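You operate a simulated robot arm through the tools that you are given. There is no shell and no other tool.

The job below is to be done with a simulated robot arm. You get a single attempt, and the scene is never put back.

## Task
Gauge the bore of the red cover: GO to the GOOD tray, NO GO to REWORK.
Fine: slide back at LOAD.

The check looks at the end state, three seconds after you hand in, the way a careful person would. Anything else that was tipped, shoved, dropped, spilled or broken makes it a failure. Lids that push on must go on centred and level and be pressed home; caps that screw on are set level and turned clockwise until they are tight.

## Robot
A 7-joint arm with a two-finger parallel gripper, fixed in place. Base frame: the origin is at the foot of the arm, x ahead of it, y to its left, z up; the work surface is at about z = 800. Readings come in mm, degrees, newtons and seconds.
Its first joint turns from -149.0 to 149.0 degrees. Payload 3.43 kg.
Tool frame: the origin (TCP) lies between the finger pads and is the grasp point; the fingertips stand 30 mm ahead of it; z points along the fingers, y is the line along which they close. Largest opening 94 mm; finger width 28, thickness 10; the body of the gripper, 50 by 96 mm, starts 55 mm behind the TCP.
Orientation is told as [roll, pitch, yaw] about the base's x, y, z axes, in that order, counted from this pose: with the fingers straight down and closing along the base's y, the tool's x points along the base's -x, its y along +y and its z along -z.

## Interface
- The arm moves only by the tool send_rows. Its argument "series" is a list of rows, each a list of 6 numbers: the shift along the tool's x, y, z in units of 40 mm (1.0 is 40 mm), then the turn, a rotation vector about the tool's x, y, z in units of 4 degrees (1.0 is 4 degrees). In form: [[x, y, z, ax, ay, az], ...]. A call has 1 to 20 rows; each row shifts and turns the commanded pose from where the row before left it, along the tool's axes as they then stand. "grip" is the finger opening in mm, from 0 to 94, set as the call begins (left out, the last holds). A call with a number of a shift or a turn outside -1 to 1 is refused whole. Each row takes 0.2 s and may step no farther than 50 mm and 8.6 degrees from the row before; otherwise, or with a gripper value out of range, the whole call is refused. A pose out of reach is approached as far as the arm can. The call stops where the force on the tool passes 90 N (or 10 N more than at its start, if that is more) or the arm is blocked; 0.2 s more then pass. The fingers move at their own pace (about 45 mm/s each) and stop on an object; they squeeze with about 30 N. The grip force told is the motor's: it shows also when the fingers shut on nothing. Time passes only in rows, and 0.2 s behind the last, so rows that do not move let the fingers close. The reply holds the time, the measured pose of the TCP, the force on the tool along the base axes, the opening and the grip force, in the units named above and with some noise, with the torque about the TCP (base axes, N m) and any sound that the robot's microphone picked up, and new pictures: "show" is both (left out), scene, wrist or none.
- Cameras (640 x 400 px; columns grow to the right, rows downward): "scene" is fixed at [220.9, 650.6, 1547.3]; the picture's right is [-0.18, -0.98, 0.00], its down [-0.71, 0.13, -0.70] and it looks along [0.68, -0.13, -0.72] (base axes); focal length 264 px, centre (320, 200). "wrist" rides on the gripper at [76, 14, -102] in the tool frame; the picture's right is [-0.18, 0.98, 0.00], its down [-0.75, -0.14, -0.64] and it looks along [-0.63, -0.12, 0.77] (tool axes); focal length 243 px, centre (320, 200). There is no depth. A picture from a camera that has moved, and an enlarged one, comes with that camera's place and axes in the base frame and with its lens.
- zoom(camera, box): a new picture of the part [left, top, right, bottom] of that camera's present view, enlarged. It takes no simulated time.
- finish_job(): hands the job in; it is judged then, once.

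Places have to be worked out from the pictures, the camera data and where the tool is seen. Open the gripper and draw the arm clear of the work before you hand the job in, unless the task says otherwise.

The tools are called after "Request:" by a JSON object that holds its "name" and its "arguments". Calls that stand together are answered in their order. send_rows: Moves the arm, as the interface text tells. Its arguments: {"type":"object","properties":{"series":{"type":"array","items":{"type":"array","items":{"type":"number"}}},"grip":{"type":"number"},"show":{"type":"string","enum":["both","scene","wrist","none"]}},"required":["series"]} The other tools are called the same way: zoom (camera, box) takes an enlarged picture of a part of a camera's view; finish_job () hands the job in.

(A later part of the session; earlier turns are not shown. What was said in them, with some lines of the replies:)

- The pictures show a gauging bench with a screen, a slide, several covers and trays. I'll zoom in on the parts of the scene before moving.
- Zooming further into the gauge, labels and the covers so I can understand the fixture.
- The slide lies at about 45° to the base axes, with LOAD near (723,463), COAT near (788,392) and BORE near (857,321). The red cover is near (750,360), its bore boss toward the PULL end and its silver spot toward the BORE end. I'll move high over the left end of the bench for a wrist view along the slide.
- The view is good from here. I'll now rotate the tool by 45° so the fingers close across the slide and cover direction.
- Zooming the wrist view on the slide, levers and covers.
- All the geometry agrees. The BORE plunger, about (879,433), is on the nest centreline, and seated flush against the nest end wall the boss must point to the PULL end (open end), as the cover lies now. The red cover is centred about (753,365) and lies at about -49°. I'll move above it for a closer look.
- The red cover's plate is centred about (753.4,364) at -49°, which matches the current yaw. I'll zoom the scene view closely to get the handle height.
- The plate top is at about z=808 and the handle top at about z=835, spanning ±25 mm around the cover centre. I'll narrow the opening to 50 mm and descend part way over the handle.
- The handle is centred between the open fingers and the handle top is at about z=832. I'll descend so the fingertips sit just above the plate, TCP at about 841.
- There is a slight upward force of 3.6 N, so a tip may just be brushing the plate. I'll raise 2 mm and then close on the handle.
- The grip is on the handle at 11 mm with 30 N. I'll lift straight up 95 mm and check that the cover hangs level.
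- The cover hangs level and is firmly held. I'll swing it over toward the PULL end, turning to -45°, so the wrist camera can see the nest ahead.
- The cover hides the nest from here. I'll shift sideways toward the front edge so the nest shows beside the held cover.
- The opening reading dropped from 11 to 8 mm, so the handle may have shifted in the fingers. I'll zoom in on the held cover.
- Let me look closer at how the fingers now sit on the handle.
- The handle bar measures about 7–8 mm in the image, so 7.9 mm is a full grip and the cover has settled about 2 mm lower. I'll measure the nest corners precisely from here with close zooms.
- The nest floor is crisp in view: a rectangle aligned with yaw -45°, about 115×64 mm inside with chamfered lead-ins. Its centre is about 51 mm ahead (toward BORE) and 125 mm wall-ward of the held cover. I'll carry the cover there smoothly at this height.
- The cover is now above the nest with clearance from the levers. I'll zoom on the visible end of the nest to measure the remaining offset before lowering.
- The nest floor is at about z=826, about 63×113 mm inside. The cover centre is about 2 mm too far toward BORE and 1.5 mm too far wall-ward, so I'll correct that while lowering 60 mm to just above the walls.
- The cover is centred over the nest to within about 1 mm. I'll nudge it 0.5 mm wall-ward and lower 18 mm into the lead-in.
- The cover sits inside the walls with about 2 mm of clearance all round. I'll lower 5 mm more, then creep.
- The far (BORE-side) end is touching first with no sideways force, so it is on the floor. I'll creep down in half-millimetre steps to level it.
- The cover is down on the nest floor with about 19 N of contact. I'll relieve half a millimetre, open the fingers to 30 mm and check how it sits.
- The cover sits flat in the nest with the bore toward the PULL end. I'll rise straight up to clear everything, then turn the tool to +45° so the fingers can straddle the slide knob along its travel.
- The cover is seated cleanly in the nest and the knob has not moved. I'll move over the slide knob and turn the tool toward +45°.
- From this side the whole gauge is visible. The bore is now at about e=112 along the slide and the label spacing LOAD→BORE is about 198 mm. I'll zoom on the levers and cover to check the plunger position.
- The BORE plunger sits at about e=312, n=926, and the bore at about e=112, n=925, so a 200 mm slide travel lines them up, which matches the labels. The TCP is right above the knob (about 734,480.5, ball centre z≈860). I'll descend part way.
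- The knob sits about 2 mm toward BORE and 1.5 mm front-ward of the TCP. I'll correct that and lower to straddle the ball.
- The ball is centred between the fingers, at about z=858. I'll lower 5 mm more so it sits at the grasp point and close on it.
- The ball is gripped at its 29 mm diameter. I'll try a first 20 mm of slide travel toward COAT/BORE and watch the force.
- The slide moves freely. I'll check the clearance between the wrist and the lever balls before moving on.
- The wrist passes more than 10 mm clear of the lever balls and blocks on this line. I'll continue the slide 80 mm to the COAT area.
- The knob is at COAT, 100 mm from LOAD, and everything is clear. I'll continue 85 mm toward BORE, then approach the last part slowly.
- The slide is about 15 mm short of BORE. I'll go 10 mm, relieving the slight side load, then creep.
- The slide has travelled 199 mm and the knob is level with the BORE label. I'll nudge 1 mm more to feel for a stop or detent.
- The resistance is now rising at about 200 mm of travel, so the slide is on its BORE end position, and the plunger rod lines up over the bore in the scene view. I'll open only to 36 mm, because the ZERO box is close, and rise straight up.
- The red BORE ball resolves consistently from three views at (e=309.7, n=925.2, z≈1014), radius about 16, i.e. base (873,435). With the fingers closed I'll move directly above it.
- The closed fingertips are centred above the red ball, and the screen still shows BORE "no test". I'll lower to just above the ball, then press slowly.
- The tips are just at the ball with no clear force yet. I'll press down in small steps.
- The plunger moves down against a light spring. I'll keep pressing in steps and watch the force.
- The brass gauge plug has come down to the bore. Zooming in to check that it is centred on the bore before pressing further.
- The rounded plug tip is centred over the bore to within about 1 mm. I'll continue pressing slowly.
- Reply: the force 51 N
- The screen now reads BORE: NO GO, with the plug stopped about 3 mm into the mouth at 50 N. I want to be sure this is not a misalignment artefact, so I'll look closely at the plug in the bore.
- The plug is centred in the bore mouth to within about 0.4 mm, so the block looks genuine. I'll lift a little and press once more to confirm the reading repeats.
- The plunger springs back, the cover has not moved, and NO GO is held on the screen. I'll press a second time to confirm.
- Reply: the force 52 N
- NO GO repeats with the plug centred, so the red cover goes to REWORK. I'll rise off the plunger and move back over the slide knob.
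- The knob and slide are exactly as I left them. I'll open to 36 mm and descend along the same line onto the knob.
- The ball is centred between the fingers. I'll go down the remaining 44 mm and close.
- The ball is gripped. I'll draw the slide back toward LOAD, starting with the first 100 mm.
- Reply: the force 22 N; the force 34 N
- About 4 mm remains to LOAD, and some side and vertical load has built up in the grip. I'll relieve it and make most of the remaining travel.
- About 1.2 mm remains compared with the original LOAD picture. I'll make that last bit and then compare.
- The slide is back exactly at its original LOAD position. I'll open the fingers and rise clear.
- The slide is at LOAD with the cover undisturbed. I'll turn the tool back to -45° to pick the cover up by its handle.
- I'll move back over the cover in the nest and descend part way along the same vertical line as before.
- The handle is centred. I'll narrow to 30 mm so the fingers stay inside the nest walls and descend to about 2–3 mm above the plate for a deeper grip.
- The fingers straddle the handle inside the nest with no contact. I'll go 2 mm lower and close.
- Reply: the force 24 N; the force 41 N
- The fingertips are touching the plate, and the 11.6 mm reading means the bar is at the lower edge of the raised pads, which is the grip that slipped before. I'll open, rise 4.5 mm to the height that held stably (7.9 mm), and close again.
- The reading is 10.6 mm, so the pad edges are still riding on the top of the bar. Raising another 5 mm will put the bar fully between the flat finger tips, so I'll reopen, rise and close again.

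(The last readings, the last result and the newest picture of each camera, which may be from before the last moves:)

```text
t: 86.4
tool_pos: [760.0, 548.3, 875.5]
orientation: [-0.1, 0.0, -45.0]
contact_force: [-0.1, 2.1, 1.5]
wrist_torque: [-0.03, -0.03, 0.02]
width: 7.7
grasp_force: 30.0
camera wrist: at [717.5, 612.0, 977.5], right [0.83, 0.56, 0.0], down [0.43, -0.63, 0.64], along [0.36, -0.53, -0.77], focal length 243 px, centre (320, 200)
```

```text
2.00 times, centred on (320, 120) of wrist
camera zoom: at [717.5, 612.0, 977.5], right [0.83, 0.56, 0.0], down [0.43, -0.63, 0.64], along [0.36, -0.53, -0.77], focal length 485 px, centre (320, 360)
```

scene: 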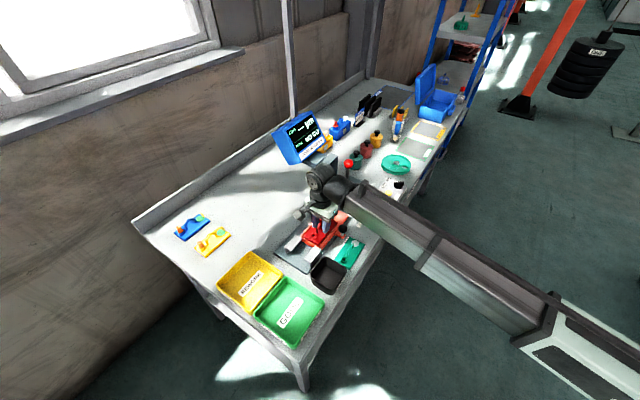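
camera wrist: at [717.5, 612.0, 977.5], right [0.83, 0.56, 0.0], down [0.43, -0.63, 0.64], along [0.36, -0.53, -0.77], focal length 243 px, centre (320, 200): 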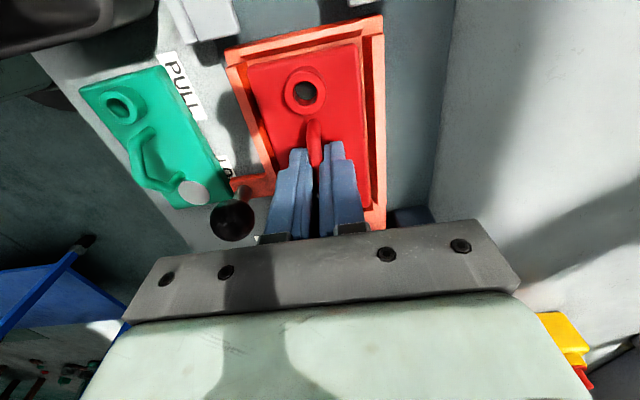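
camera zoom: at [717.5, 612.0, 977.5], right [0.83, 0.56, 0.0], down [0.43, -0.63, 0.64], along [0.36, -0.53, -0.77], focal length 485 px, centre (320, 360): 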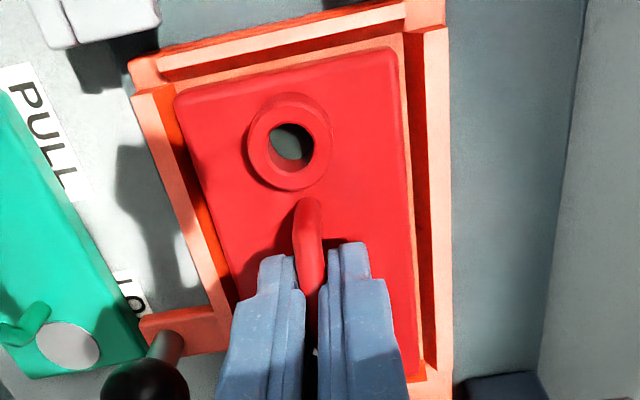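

The grip reads 7.7 mm with the bar fully between the flat tips. I'll lift the cover out gently.

Request:
{"name": "send_rows", "arguments": {"series": [[0, 0, -0.1, 0, 0, 0], [0, 0, -0.2, 0, 0, 0], [0, 0, -0.3, 0, 0, 0], [0, 0, -0.5, 0, 0, 0], [0, 0, -0.6, 0, 0, 0], [0, 0, -0.4, 0, 0, 0], [0, 0, -0.2, 0, 0, 0], [0, 0, 0, 0, 0, 0]], "grip": 0, "show": "both"}}

Request:
{"name": "zoom", "arguments": {"camera": "wrist", "box": [220, 0, 420, 240]}}

Request:
{"name": "zoom", "arguments": {"camera": "scene", "box": [290, 180, 370, 250]}}

```text
t: 88.2
tool_pos: [760.0, 546.7, 968.3]
orientation: [0.0, 0.1, -45.1]
contact_force: [0.9, -0.5, -3.1]
wrist_torque: [0.0, 0.0, 0.02]
width: 7.7
grasp_force: 30.4
camera wrist: at [717.7, 611.9, 1070.1], right [0.83, 0.56, 0.0], down [0.43, -0.63, 0.64], along [0.36, -0.53, -0.77], focal length 243 px, centre (320, 200)
```

scene: 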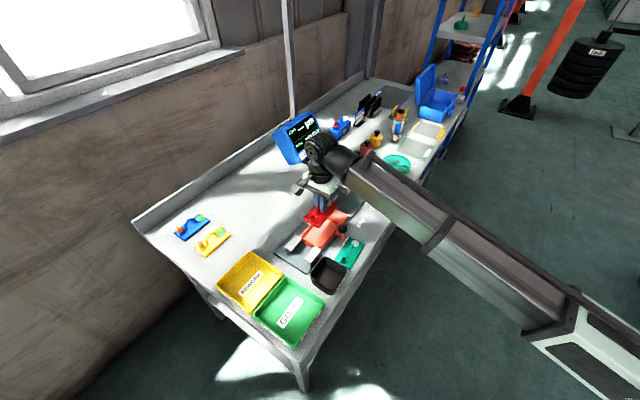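
wrist: 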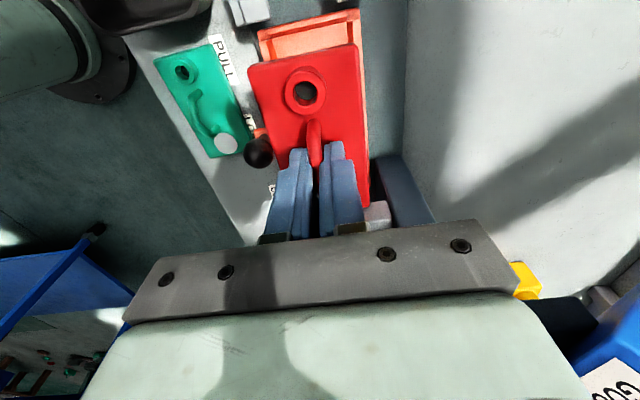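

```text
1.67 times, centred on (320, 120) of wrist
camera zoom: at [717.7, 611.9, 1070.1], right [0.83, 0.56, 0.0], down [0.43, -0.63, 0.64], along [0.36, -0.53, -0.77], focal length 404 px, centre (320, 333)
```

zoom: 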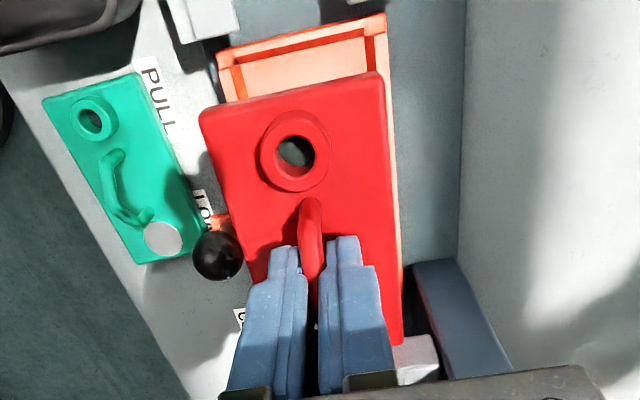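

```text
5.71 times, centred on (330, 215) of scene
camera zoom: at [220.9, 650.6, 1547.3], right [-0.18, -0.98, 0.0], down [-0.71, 0.13, -0.7], along [0.68, -0.13, -0.72], focal length 1508 px, centre (263, 114)
```

zoom: 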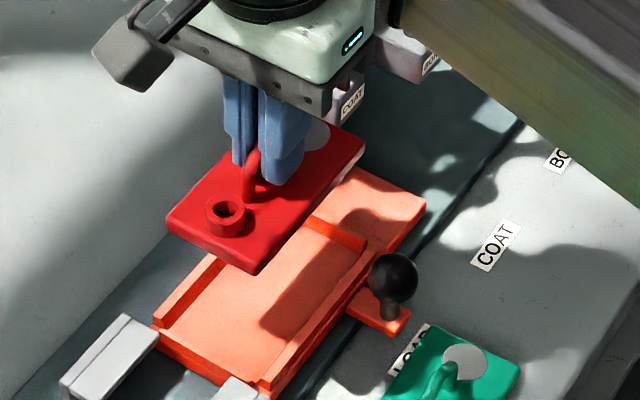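

The cover is out and level, and the carriage stayed at LOAD. The REWORK tray spans roughly e -42…-183 and n 925…1066, so I'll carry the cover over its near part, within reach, at this height.

Request:
{"name": "send_rows", "arguments": {"series": [[0.192, 0.023, 0, 0, 0, 0], [0.448, 0.054, 0, 0, 0, 0], [0.768, 0.093, 0, 0, 0, 0], [0.896, 0.109, 0, 0, 0, 0], [0.896, 0.109, 0, 0, 0, 0], [0.896, 0.109, 0, 0, 0, 0], [0.896, 0.109, 0, 0, 0, 0], [0.768, 0.093, 0, 0, 0, 0], [0.448, 0.054, 0, 0, 0, 0], [0.192, 0.023, 0, 0, 0, 0], [0, 0, 0, 0, 0, 0]], "grip": 0, "show": "both"}}

Request:
{"name": "zoom", "arguments": {"camera": "wrist", "box": [160, 0, 480, 240]}}

Request:
{"name": "zoom", "arguments": {"camera": "scene", "box": [200, 210, 340, 350]}}

```text
t: 90.6
tool_pos: [602.7, 750.6, 966.7]
orientation: [0.1, 0.0, -45.0]
contact_force: [-0.1, 0.7, -2.3]
wrist_torque: [-0.03, 0.01, 0.01]
width: 7.5
grasp_force: 30.1
camera wrist: at [559.3, 814.9, 1069.0], right [0.83, 0.56, 0.0], down [0.43, -0.63, 0.64], along [0.36, -0.53, -0.77], focal length 243 px, centre (320, 200)
```

scene: 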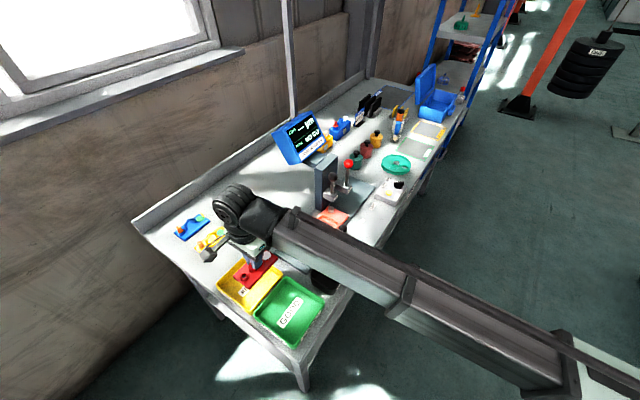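
wrist: 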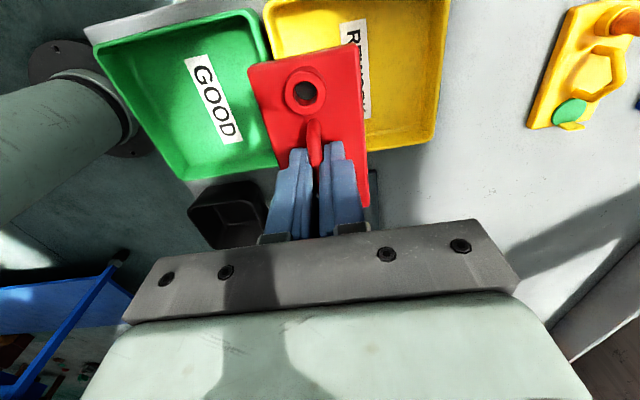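

```text
1.67 times, centred on (320, 120) of wrist
camera zoom: at [559.3, 814.9, 1069.0], right [0.83, 0.56, 0.0], down [0.43, -0.63, 0.64], along [0.36, -0.53, -0.77], focal length 404 px, centre (320, 333)
```

zoom: 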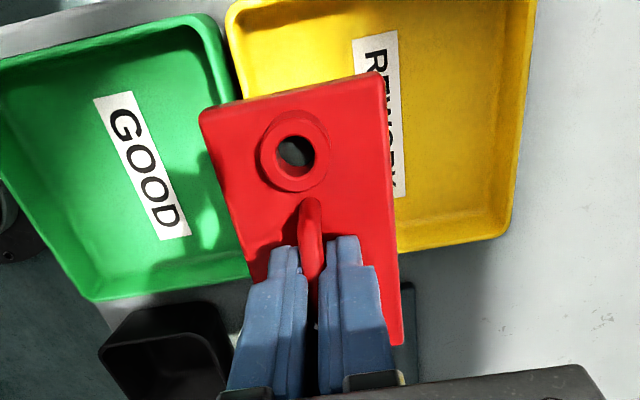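

```text
2.86 times, centred on (270, 280) of scene
camera zoom: at [220.9, 650.6, 1547.3], right [-0.18, -0.98, 0.0], down [-0.71, 0.13, -0.7], along [0.68, -0.13, -0.72], focal length 754 px, centre (463, -29)
```

zoom: 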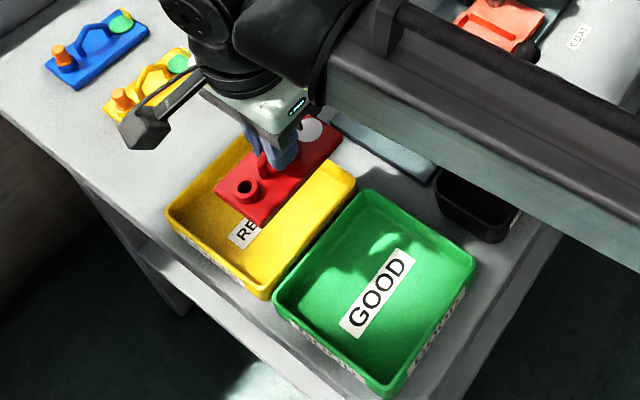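

Zooming in on the tray's inside to find its flat floor area.

Request:
{"name": "zoom", "arguments": {"camera": "wrist", "box": [340, 0, 460, 160]}}

Request:
{"name": "zoom", "arguments": {"camera": "scene", "box": [210, 240, 300, 320]}}

Request:
{"name": "zoom", "arguments": {"camera": "wrist", "box": [240, 0, 380, 90]}}

```text
2.50 times, centred on (400, 80) of wrist
camera zoom: at [559.3, 814.9, 1069.0], right [0.83, 0.56, 0.0], down [0.43, -0.63, 0.64], along [0.36, -0.53, -0.77], focal length 606 px, centre (120, 500)
```

zoom: 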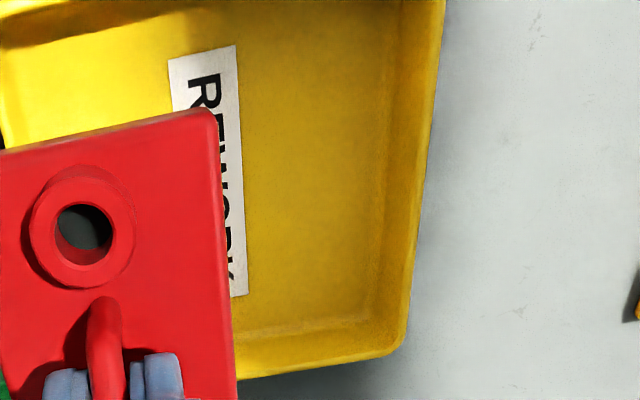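

```text
5.00 times, centred on (255, 280) of scene
camera zoom: at [220.9, 650.6, 1547.3], right [-0.18, -0.98, 0.0], down [-0.71, 0.13, -0.7], along [0.68, -0.13, -0.72], focal length 1320 px, centre (645, -200)
```

zoom: 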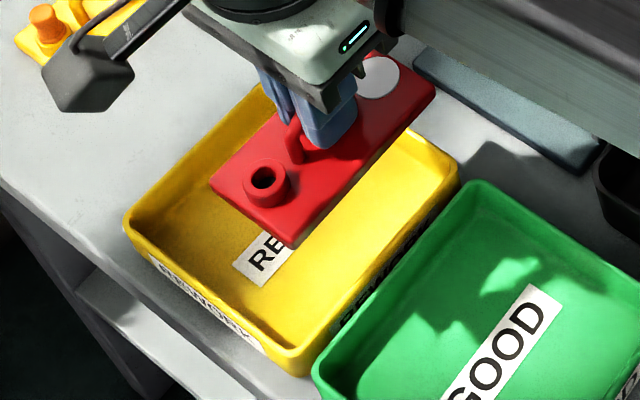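

```text
4.44 times, centred on (310, 45) of wrist
camera zoom: at [559.3, 814.9, 1069.0], right [0.83, 0.56, 0.0], down [0.43, -0.63, 0.64], along [0.36, -0.53, -0.77], focal length 1078 px, centre (364, 889)
```

zoom: 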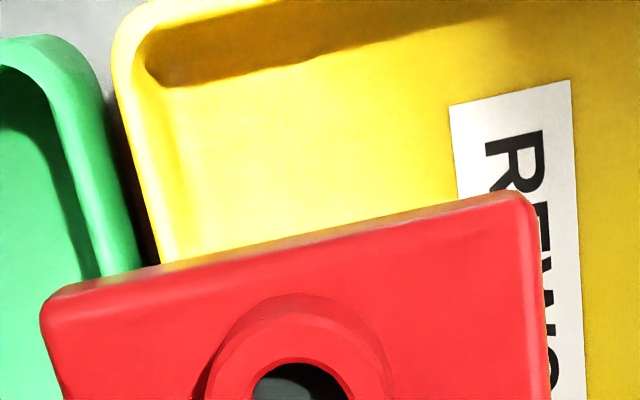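

The tray floor spans about n 932–1063 and e -48…-178. I'll aim the cover centre at e≈-112, n≈966, lengthwise, and lower part way into the tray.

Request:
{"name": "send_rows", "arguments": {"series": [[0.0625, 0.075, 0, 0, 0, 0], [0.0625, 0.075, 0, 0, 0, 0], [0.0625, 0.075, 0.2, 0, 0, 0], [0, 0, 0.4, 0, 0, 0], [0, 0, 0.5, 0, 0, 0], [0, 0, 0.4, 0, 0, 0], [0, 0, 0.2, 0, 0, 0], [0, 0, 0, 0, 0, 0]], "grip": 0, "show": "both"}}

Request:
{"name": "zoom", "arguments": {"camera": "wrist", "box": [200, 0, 440, 200]}}

Request:
{"name": "zoom", "arguments": {"camera": "scene", "box": [210, 230, 310, 320]}}

```text
t: 92.4
tool_pos: [603.4, 761.9, 899.2]
orientation: [0.0, 0.0, -44.9]
contact_force: [-0.2, 0.2, -2.7]
wrist_torque: [-0.02, 0.04, -0.02]
width: 7.7
grasp_force: 29.6
camera wrist: at [560.5, 826.2, 1001.4], right [0.83, 0.56, 0.0], down [0.43, -0.63, 0.64], along [0.36, -0.53, -0.77], focal length 243 px, centre (320, 200)
```

scene: 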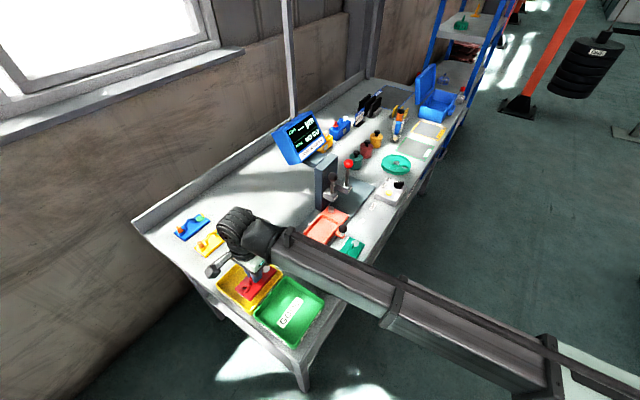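
wrist: 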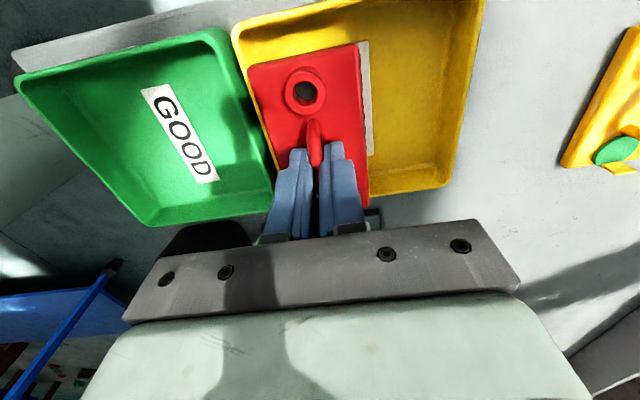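

```text
2.00 times, centred on (320, 100) of wrist
camera zoom: at [560.5, 826.2, 1001.4], right [0.83, 0.56, 0.0], down [0.43, -0.63, 0.64], along [0.36, -0.53, -0.77], focal length 485 px, centre (320, 400)
```

zoom: 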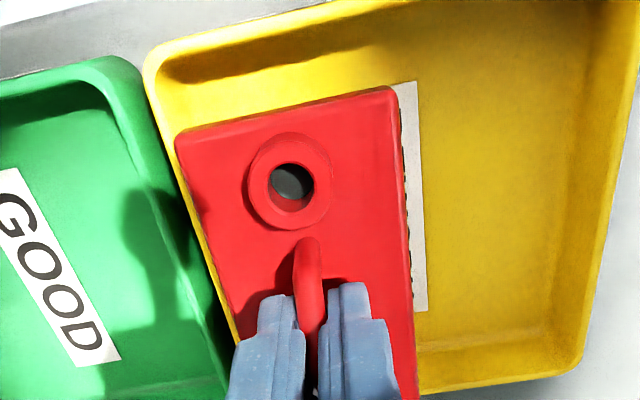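

```text
4.44 times, centred on (260, 275) of scene
camera zoom: at [220.9, 650.6, 1547.3], right [-0.18, -0.98, 0.0], down [-0.71, 0.13, -0.7], along [0.68, -0.13, -0.72], focal length 1173 px, centre (587, -133)
```

zoom: 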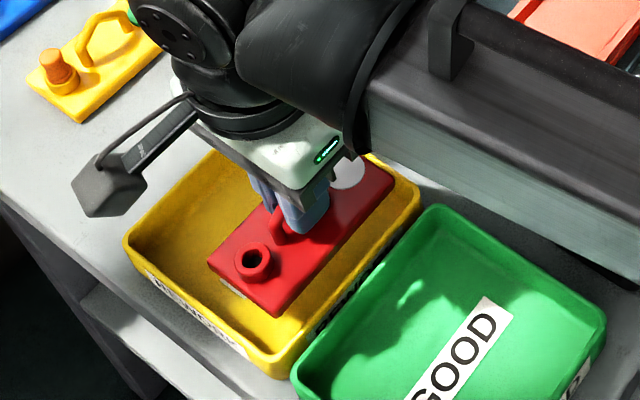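

The cover is inside the tray outline. I'll check the gap between the cover's near edge and the tray wall before lowering on.

Request:
{"name": "zoom", "arguments": {"camera": "wrist", "box": [226, 10, 306, 110]}}

Request:
{"name": "zoom", "arguments": {"camera": "scene", "box": [254, 255, 304, 305]}}

```text
4.00 times, centred on (266, 60) of wrist
camera zoom: at [560.5, 826.2, 1001.4], right [0.83, 0.56, 0.0], down [0.43, -0.63, 0.64], along [0.36, -0.53, -0.77], focal length 970 px, centre (536, 760)
```

zoom: 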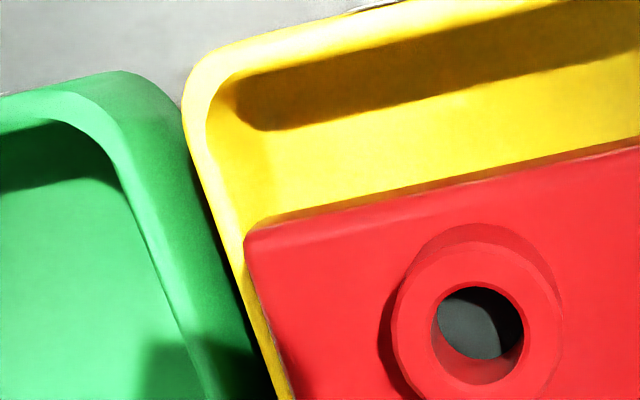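

```text
8.00 times, centred on (279, 280) of scene
camera zoom: at [220.9, 650.6, 1547.3], right [-0.18, -0.98, 0.0], down [-0.71, 0.13, -0.7], along [0.68, -0.13, -0.72], focal length 2112 px, centre (648, -440)
```

zoom: 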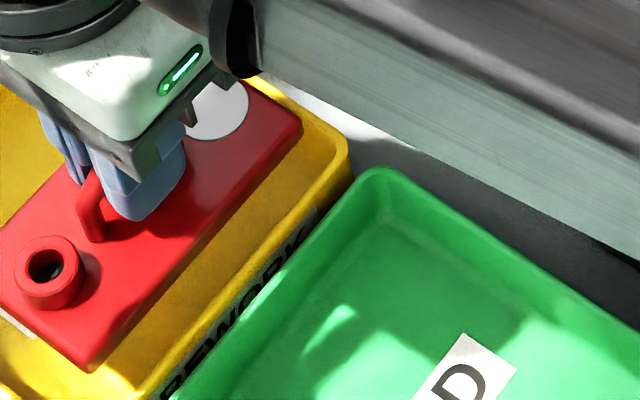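

The cover clears the near wall by about 5–9 mm. I'll lower 35 mm, then creep to the tray floor.

Request:
{"name": "send_rows", "arguments": {"series": [[0, 0, 0.2, 0, 0, 0], [0, 0, 0.3, 0, 0, 0], [0, 0, 0.25, 0, 0, 0], [0, 0, 0.125, 0, 0, 0], [0, 0, 0, 0, 0, 0]], "grip": 0, "show": "both"}}

Request:
{"name": "zoom", "arguments": {"camera": "wrist", "box": [200, 0, 440, 200]}}

Request:
{"name": "zoom", "arguments": {"camera": "scene", "box": [210, 230, 310, 320]}}

```text
t: 93.6
tool_pos: [602.1, 761.1, 863.2]
orientation: [0.0, 0.1, -45.0]
contact_force: [0.6, 0.3, -2.1]
wrist_torque: [0.02, 0.02, 0.03]
width: 7.8
grasp_force: 29.7
camera wrist: at [560.2, 826.4, 966.5], right [0.83, 0.56, 0.0], down [0.43, -0.63, 0.64], along [0.36, -0.53, -0.77], focal length 243 px, centre (320, 200)
```

scene: 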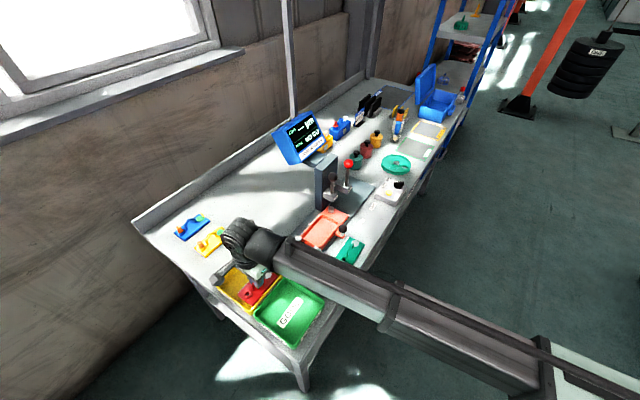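
wrist: 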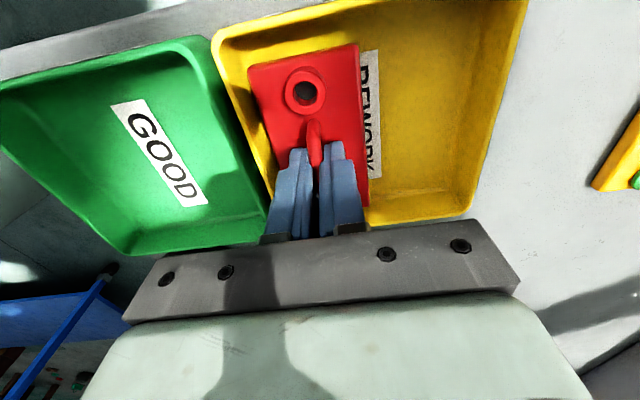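

```text
2.00 times, centred on (320, 100) of wrist
camera zoom: at [560.2, 826.4, 966.5], right [0.83, 0.56, 0.0], down [0.43, -0.63, 0.64], along [0.36, -0.53, -0.77], focal length 485 px, centre (320, 400)
```

zoom: 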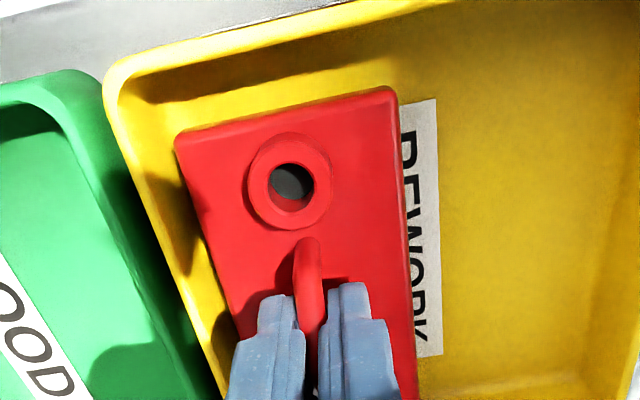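

```text
4.44 times, centred on (260, 275) of scene
camera zoom: at [220.9, 650.6, 1547.3], right [-0.18, -0.98, 0.0], down [-0.71, 0.13, -0.7], along [0.68, -0.13, -0.72], focal length 1173 px, centre (587, -133)
```

zoom: 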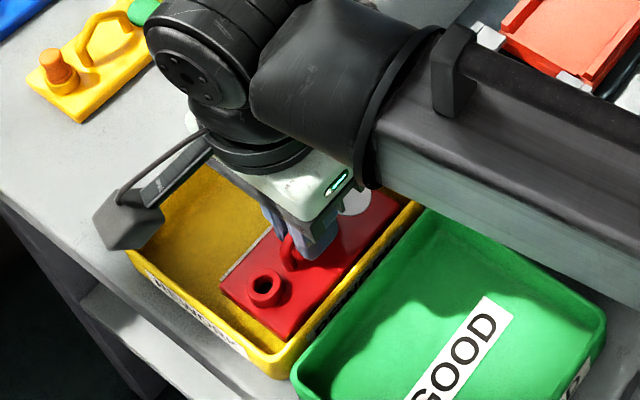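

The cover is well inside the tray walls. I'll creep down toward the tray floor.

Request:
{"name": "send_rows", "arguments": {"series": [[0, 0, 0.05, 0, 0, 0], [0, 0, 0.05, 0, 0, 0], [0, 0, 0.05, 0, 0, 0], [0, 0, 0, 0, 0, 0]], "grip": 0, "show": "none"}}

Request:
{"name": "send_rows", "arguments": {"series": [[0, 0, 0.025, 0, 0, 0], [0, 0, 0.025, 0, 0, 0], [0, 0, 0, 0, 0, 0]], "grip": 0, "show": "none"}}

```text
t: 94.6
tool_pos: [602.6, 762.0, 858.4]
orientation: [-0.1, 0.0, -45.1]
contact_force: [0.8, -0.4, -2.4]
wrist_torque: [0.01, -0.01, 0.0]
width: 7.8
grasp_force: 29.7
```

```text
t: 95.4
tool_pos: [601.9, 762.0, 855.8]
orientation: [0.0, 0.0, -45.0]
contact_force: [-1.1, -0.2, -2.6]
wrist_torque: [-0.01, -0.01, -0.01]
width: 7.9
grasp_force: 29.9
```

No contact yet at TCP z≈856. I'll continue creeping in 1–2 mm steps.

Request:
{"name": "send_rows", "arguments": {"series": [[0, 0, 0.025, 0, 0, 0], [0, 0, 0.025, 0, 0, 0], [0, 0, 0, 0, 0, 0]], "grip": 0, "show": "none"}}

Request:
{"name": "send_rows", "arguments": {"series": [[0, 0, 0.025, 0, 0, 0], [0, 0, 0.0125, 0, 0, 0], [0, 0, 0, 0, 0, 0]], "grip": 0, "show": "none"}}

```text
t: 96.2
tool_pos: [602.0, 760.8, 853.5]
orientation: [0.0, 0.0, -45.0]
contact_force: [-0.4, 1.2, -2.0]
wrist_torque: [-0.01, 0.04, -0.02]
width: 8.1
grasp_force: 29.8
```

```text
t: 97.0
tool_pos: [601.6, 761.9, 853.5]
orientation: [0.0, 0.0, -45.0]
contact_force: [0.5, 2.0, 12.3]
wrist_torque: [-0.12, -0.07, 0.0]
width: 7.9
grasp_force: 30.0
```

The cover has touched down on the tray floor at about 12 N, essentially flat. I'll open the fingers to 30 mm and check.

Request:
{"name": "send_rows", "arguments": {"series": [[0, 0, 0, 0, 0, 0], [0, 0, 0, 0, 0, 0], [0, 0, 0, 0, 0, 0]], "grip": 30, "show": "both"}}

Request:
{"name": "zoom", "arguments": {"camera": "wrist", "box": [200, 0, 440, 220]}}

Request:
{"name": "zoom", "arguments": {"camera": "scene", "box": [210, 230, 310, 320]}}

```text
t: 97.8
tool_pos: [601.7, 762.1, 853.9]
orientation: [-0.1, 0.0, -45.1]
contact_force: [-0.4, 0.1, 0.6]
wrist_torque: [-0.02, -0.06, 0.04]
width: 29.8
grasp_force: 0.1
camera wrist: at [560.1, 826.6, 954.9], right [0.83, 0.56, 0.0], down [0.43, -0.63, 0.64], along [0.36, -0.53, -0.77], focal length 243 px, centre (320, 200)
```

scene: 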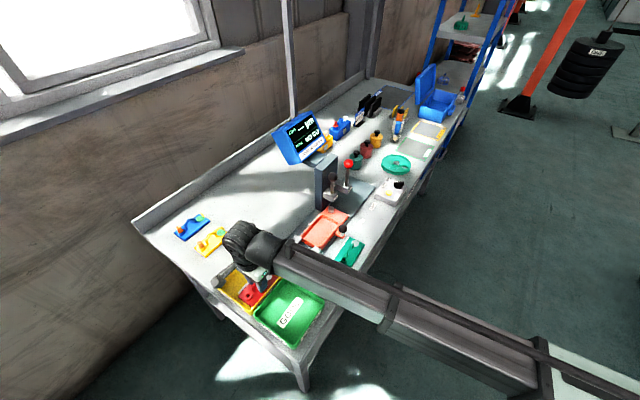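
wrist: 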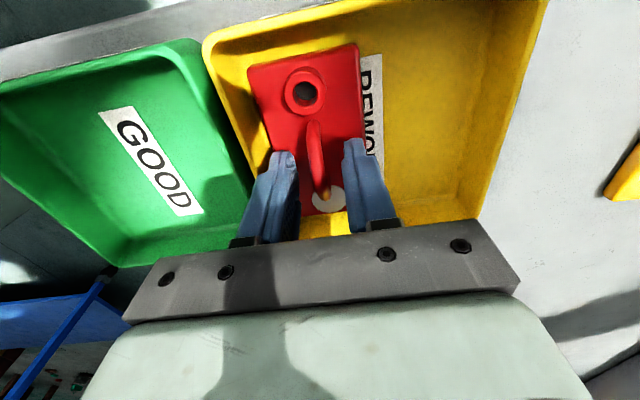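

```text
1.82 times, centred on (320, 110) of wrist
camera zoom: at [560.1, 826.6, 954.9], right [0.83, 0.56, 0.0], down [0.43, -0.63, 0.64], along [0.36, -0.53, -0.77], focal length 441 px, centre (320, 364)
```

zoom: 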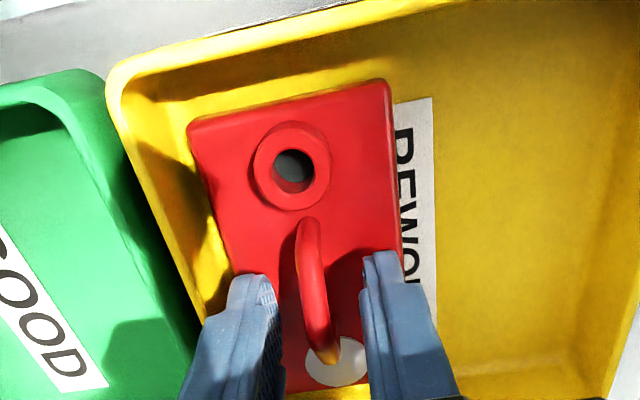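

```text
4.44 times, centred on (260, 275) of scene
camera zoom: at [220.9, 650.6, 1547.3], right [-0.18, -0.98, 0.0], down [-0.71, 0.13, -0.7], along [0.68, -0.13, -0.72], focal length 1173 px, centre (587, -133)
```

zoom: 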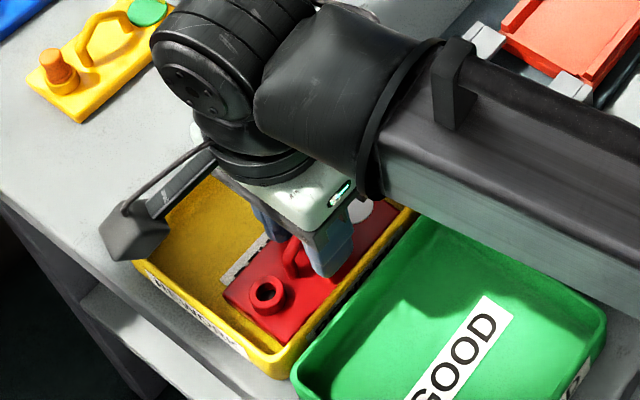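

The cover lies flat and fully inside the REWORK tray. I'll rise straight up clear of it.

Request:
{"name": "send_rows", "arguments": {"series": [[0, 0, -0.15, 0, 0, 0], [0, 0, -0.3, 0, 0, 0], [0, 0, -0.5, 0, 0, 0], [0, 0, -0.8, 0, 0, 0], [0, 0, -0.9, 0, 0, 0], [0, 0, -0.9, 0, 0, 0], [0, 0, -0.9, 0, 0, 0], [0, 0, -0.9, 0, 0, 0], [0, 0, -0.6, 0, 0, 0], [0, 0, 0, 0, 0, 0]], "grip": 30, "show": "both"}}

Request:
{"name": "zoom", "arguments": {"camera": "scene", "box": [200, 210, 360, 350]}}

Request:
{"name": "zoom", "arguments": {"camera": "wrist", "box": [220, 0, 460, 240]}}

```text
t: 100.0
tool_pos: [602.6, 761.9, 1092.5]
orientation: [0.1, 0.0, -45.0]
contact_force: [-0.3, 0.0, -0.9]
wrist_torque: [0.03, -0.03, 0.0]
width: 30.2
grasp_force: 0.1
camera wrist: at [560.1, 826.7, 1193.9], right [0.83, 0.56, 0.0], down [0.43, -0.63, 0.64], along [0.36, -0.53, -0.77], focal length 243 px, centre (320, 200)
```

scene: 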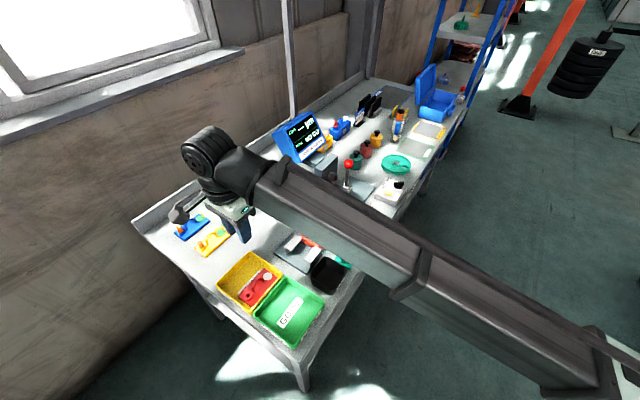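
wrist: 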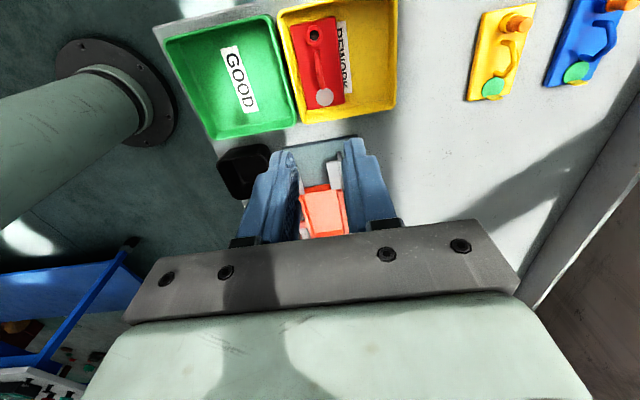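

```text
2.86 times, centred on (280, 280) of scene
camera zoom: at [220.9, 650.6, 1547.3], right [-0.18, -0.98, 0.0], down [-0.71, 0.13, -0.7], along [0.68, -0.13, -0.72], focal length 754 px, centre (434, -29)
```

zoom: 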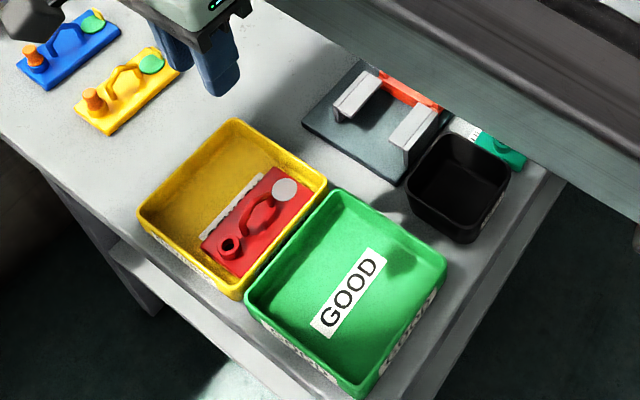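

```text
1.67 times, centred on (340, 120) of wrist
camera zoom: at [560.1, 826.7, 1193.9], right [0.83, 0.56, 0.0], down [0.43, -0.63, 0.64], along [0.36, -0.53, -0.77], focal length 404 px, centre (287, 333)
```

zoom: 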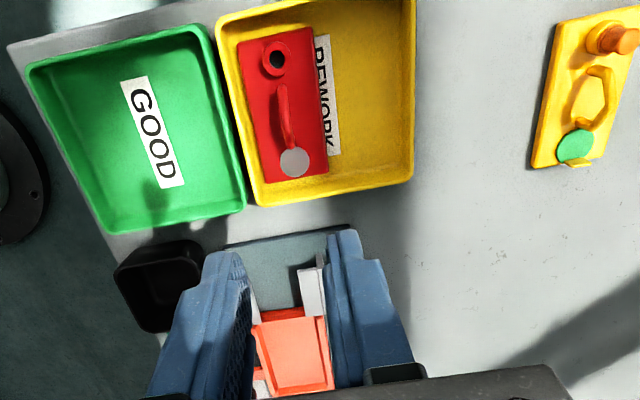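

The red cover lies flat in REWORK and nothing else was disturbed there. I'll rise further and draw the arm away to the right, clear of the work, then check the whole bench.

Request:
{"name": "send_rows", "arguments": {"series": [[0, 0, -0.5, 0, 0, 0], [0, 0, -0.8, 0, 0, 0], [0, 0, -0.8, 0, 0, 0], [0, 0, -0.5, 0, 0, 0], [-0.4, -0.126, 0, 0, 0, 0], [-0.92, -0.29, 0, 0, 0, 0], [-0.92, -0.29, 0, 0, 0, 0], [-0.92, -0.29, 0, 0, 0, 0], [-0.92, -0.29, 0, 0, 0, 0], [-0.92, -0.29, 0, 0, 0, 0], [-0.92, -0.29, 0, 0, 0, 0], [-0.92, -0.29, 0, 0, 0, 0], [-0.92, -0.29, 0, 0, 0, 0], [-0.92, -0.29, 0, 0, 0, 0], [-0.92, -0.29, 0, 0, 0, 0], [-0.92, -0.29, 0, 0, 0, 0], [-0.92, -0.29, 0, 0, 0, 0], [-0.92, -0.29, 0, 0, 0, 0], [-0.4, -0.126, 0, 0, 0, 0], [0, 0, 0, 0, 0, 0]], "grip": 60, "show": "both"}}

Request:
{"name": "zoom", "arguments": {"camera": "scene", "box": [280, 180, 400, 270]}}

Request:
{"name": "zoom", "arguments": {"camera": "scene", "box": [170, 200, 350, 350]}}

Request:
{"name": "zoom", "arguments": {"camera": "scene", "box": [260, 90, 420, 200]}}

```text
t: 104.2
tool_pos: [848.7, 287.0, 1194.0]
orientation: [0.0, -0.1, -45.1]
contact_force: [-1.0, 0.3, -0.2]
wrist_torque: [-0.01, -0.01, -0.02]
width: 59.9
grasp_force: 0.0
camera wrist: at [806.5, 351.4, 1296.6], right [0.83, 0.56, 0.0], down [0.43, -0.63, 0.64], along [0.36, -0.53, -0.77], focal length 243 px, centre (320, 200)
```

scene: 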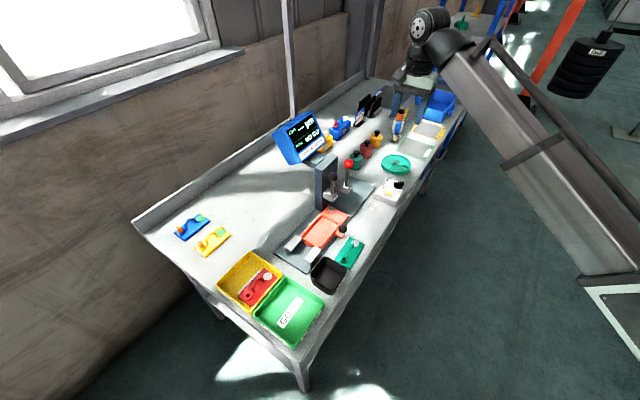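
wrist: 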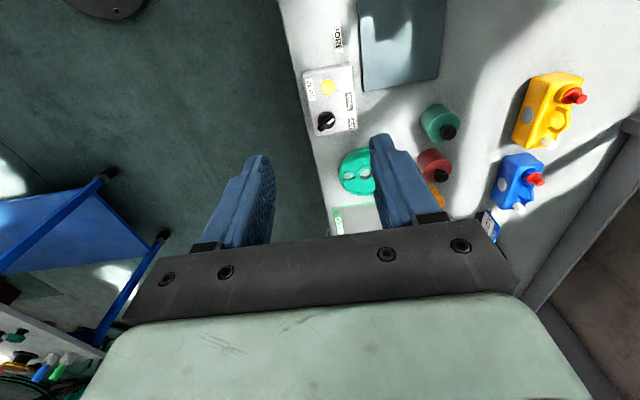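

```text
4.44 times, centred on (340, 225) of scene
camera zoom: at [220.9, 650.6, 1547.3], right [-0.18, -0.98, 0.0], down [-0.71, 0.13, -0.7], along [0.68, -0.13, -0.72], focal length 1173 px, centre (231, 89)
```

zoom: 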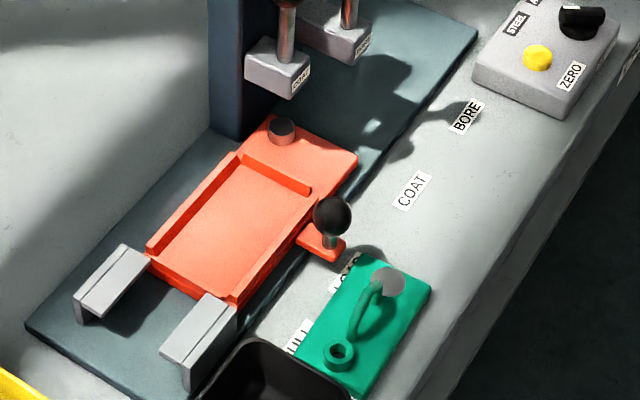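

```text
2.67 times, centred on (260, 275) of scene
camera zoom: at [220.9, 650.6, 1547.3], right [-0.18, -0.98, 0.0], down [-0.71, 0.13, -0.7], along [0.68, -0.13, -0.72], focal length 704 px, centre (480, 0)
```

zoom: 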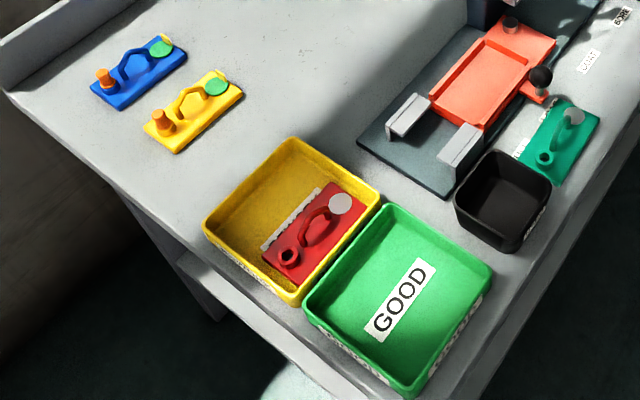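

```text
3.64 times, centred on (340, 145) of scene
camera zoom: at [220.9, 650.6, 1547.3], right [-0.18, -0.98, 0.0], down [-0.71, 0.13, -0.7], along [0.68, -0.13, -0.72], focal length 960 px, centre (247, 400)
```

zoom: 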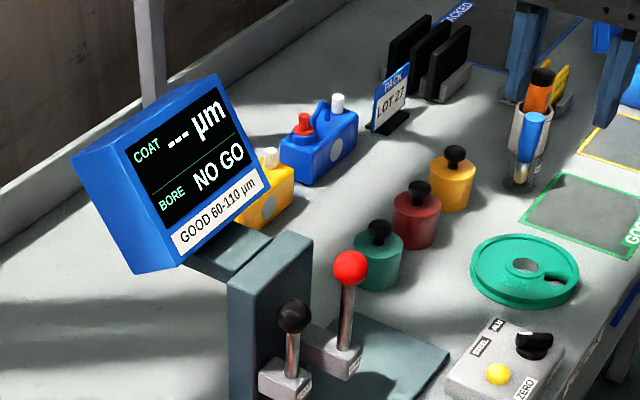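

Everything looks in place. I'll do one last close comparison of the slide with the very first LOAD picture.

Request:
{"name": "zoom", "arguments": {"camera": "scene", "box": [300, 205, 348, 245]}}

Request:
{"name": "zoom", "arguments": {"camera": "scene", "box": [310, 150, 390, 200]}}

```text
10.00 times, centred on (324, 225) of scene
camera zoom: at [220.9, 650.6, 1547.3], right [-0.18, -0.98, 0.0], down [-0.71, 0.13, -0.7], along [0.68, -0.13, -0.72], focal length 2640 px, centre (280, -50)
```

zoom: 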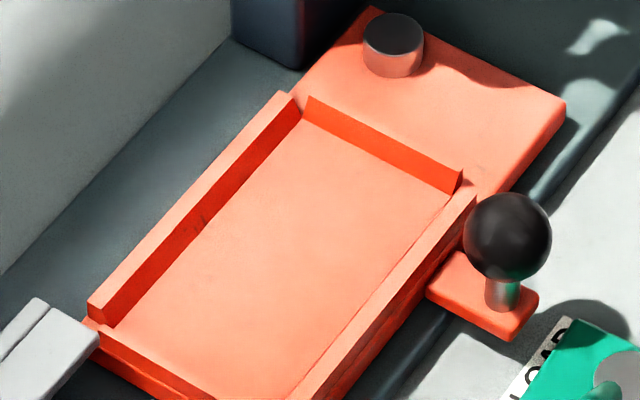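

```text
8.00 times, centred on (350, 175) of scene
camera zoom: at [220.9, 650.6, 1547.3], right [-0.18, -0.98, 0.0], down [-0.71, 0.13, -0.7], along [0.68, -0.13, -0.72], focal length 2112 px, centre (80, 400)
```

zoom: 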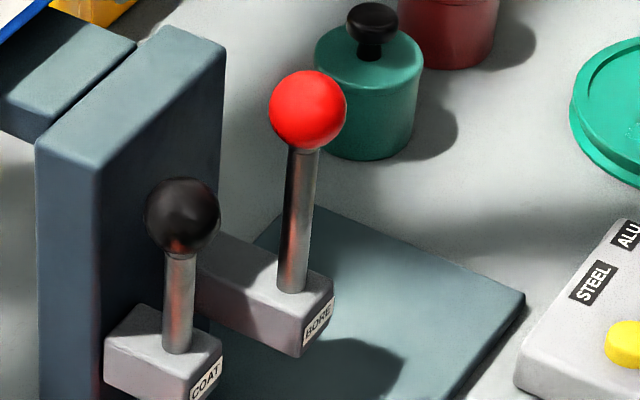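

The slide matches the original LOAD picture, both plungers are up, and the red cover (NO GO) lies flat in the REWORK tray. The gripper is open and the arm is clear of the work, so I'm handing the job in.

Request:
{"name": "finish_job", "arguments": {}}

```text
The job is handed in.
```

The red cover's bore gauged **NO GO**, so I put it in the yellow REWORK tray, and the slide is back at LOAD. I have handed the job in.

- **Gauging:** I pressed the BORE plunger twice. Both times the plug stopped about 3 mm into the bore at about 50 N, centred to about half a millimetre, and the screen read NO GO.
- **Placement:** The cover lies flat and fully inside the REWORK tray.
- **Slide:** In the scene camera, its position matches the first picture taken at LOAD. Both plungers are back up.
- **Rest of the bench:** In the final camera views, nothing else looks moved or knocked over. The gripper is open and the arm is clear of the work.

While I was first carrying the cover to the gauge, it slipped about 3 mm in the fingers. It stayed held and was not dropped. I used a firmer grip height when carrying it to the tray.
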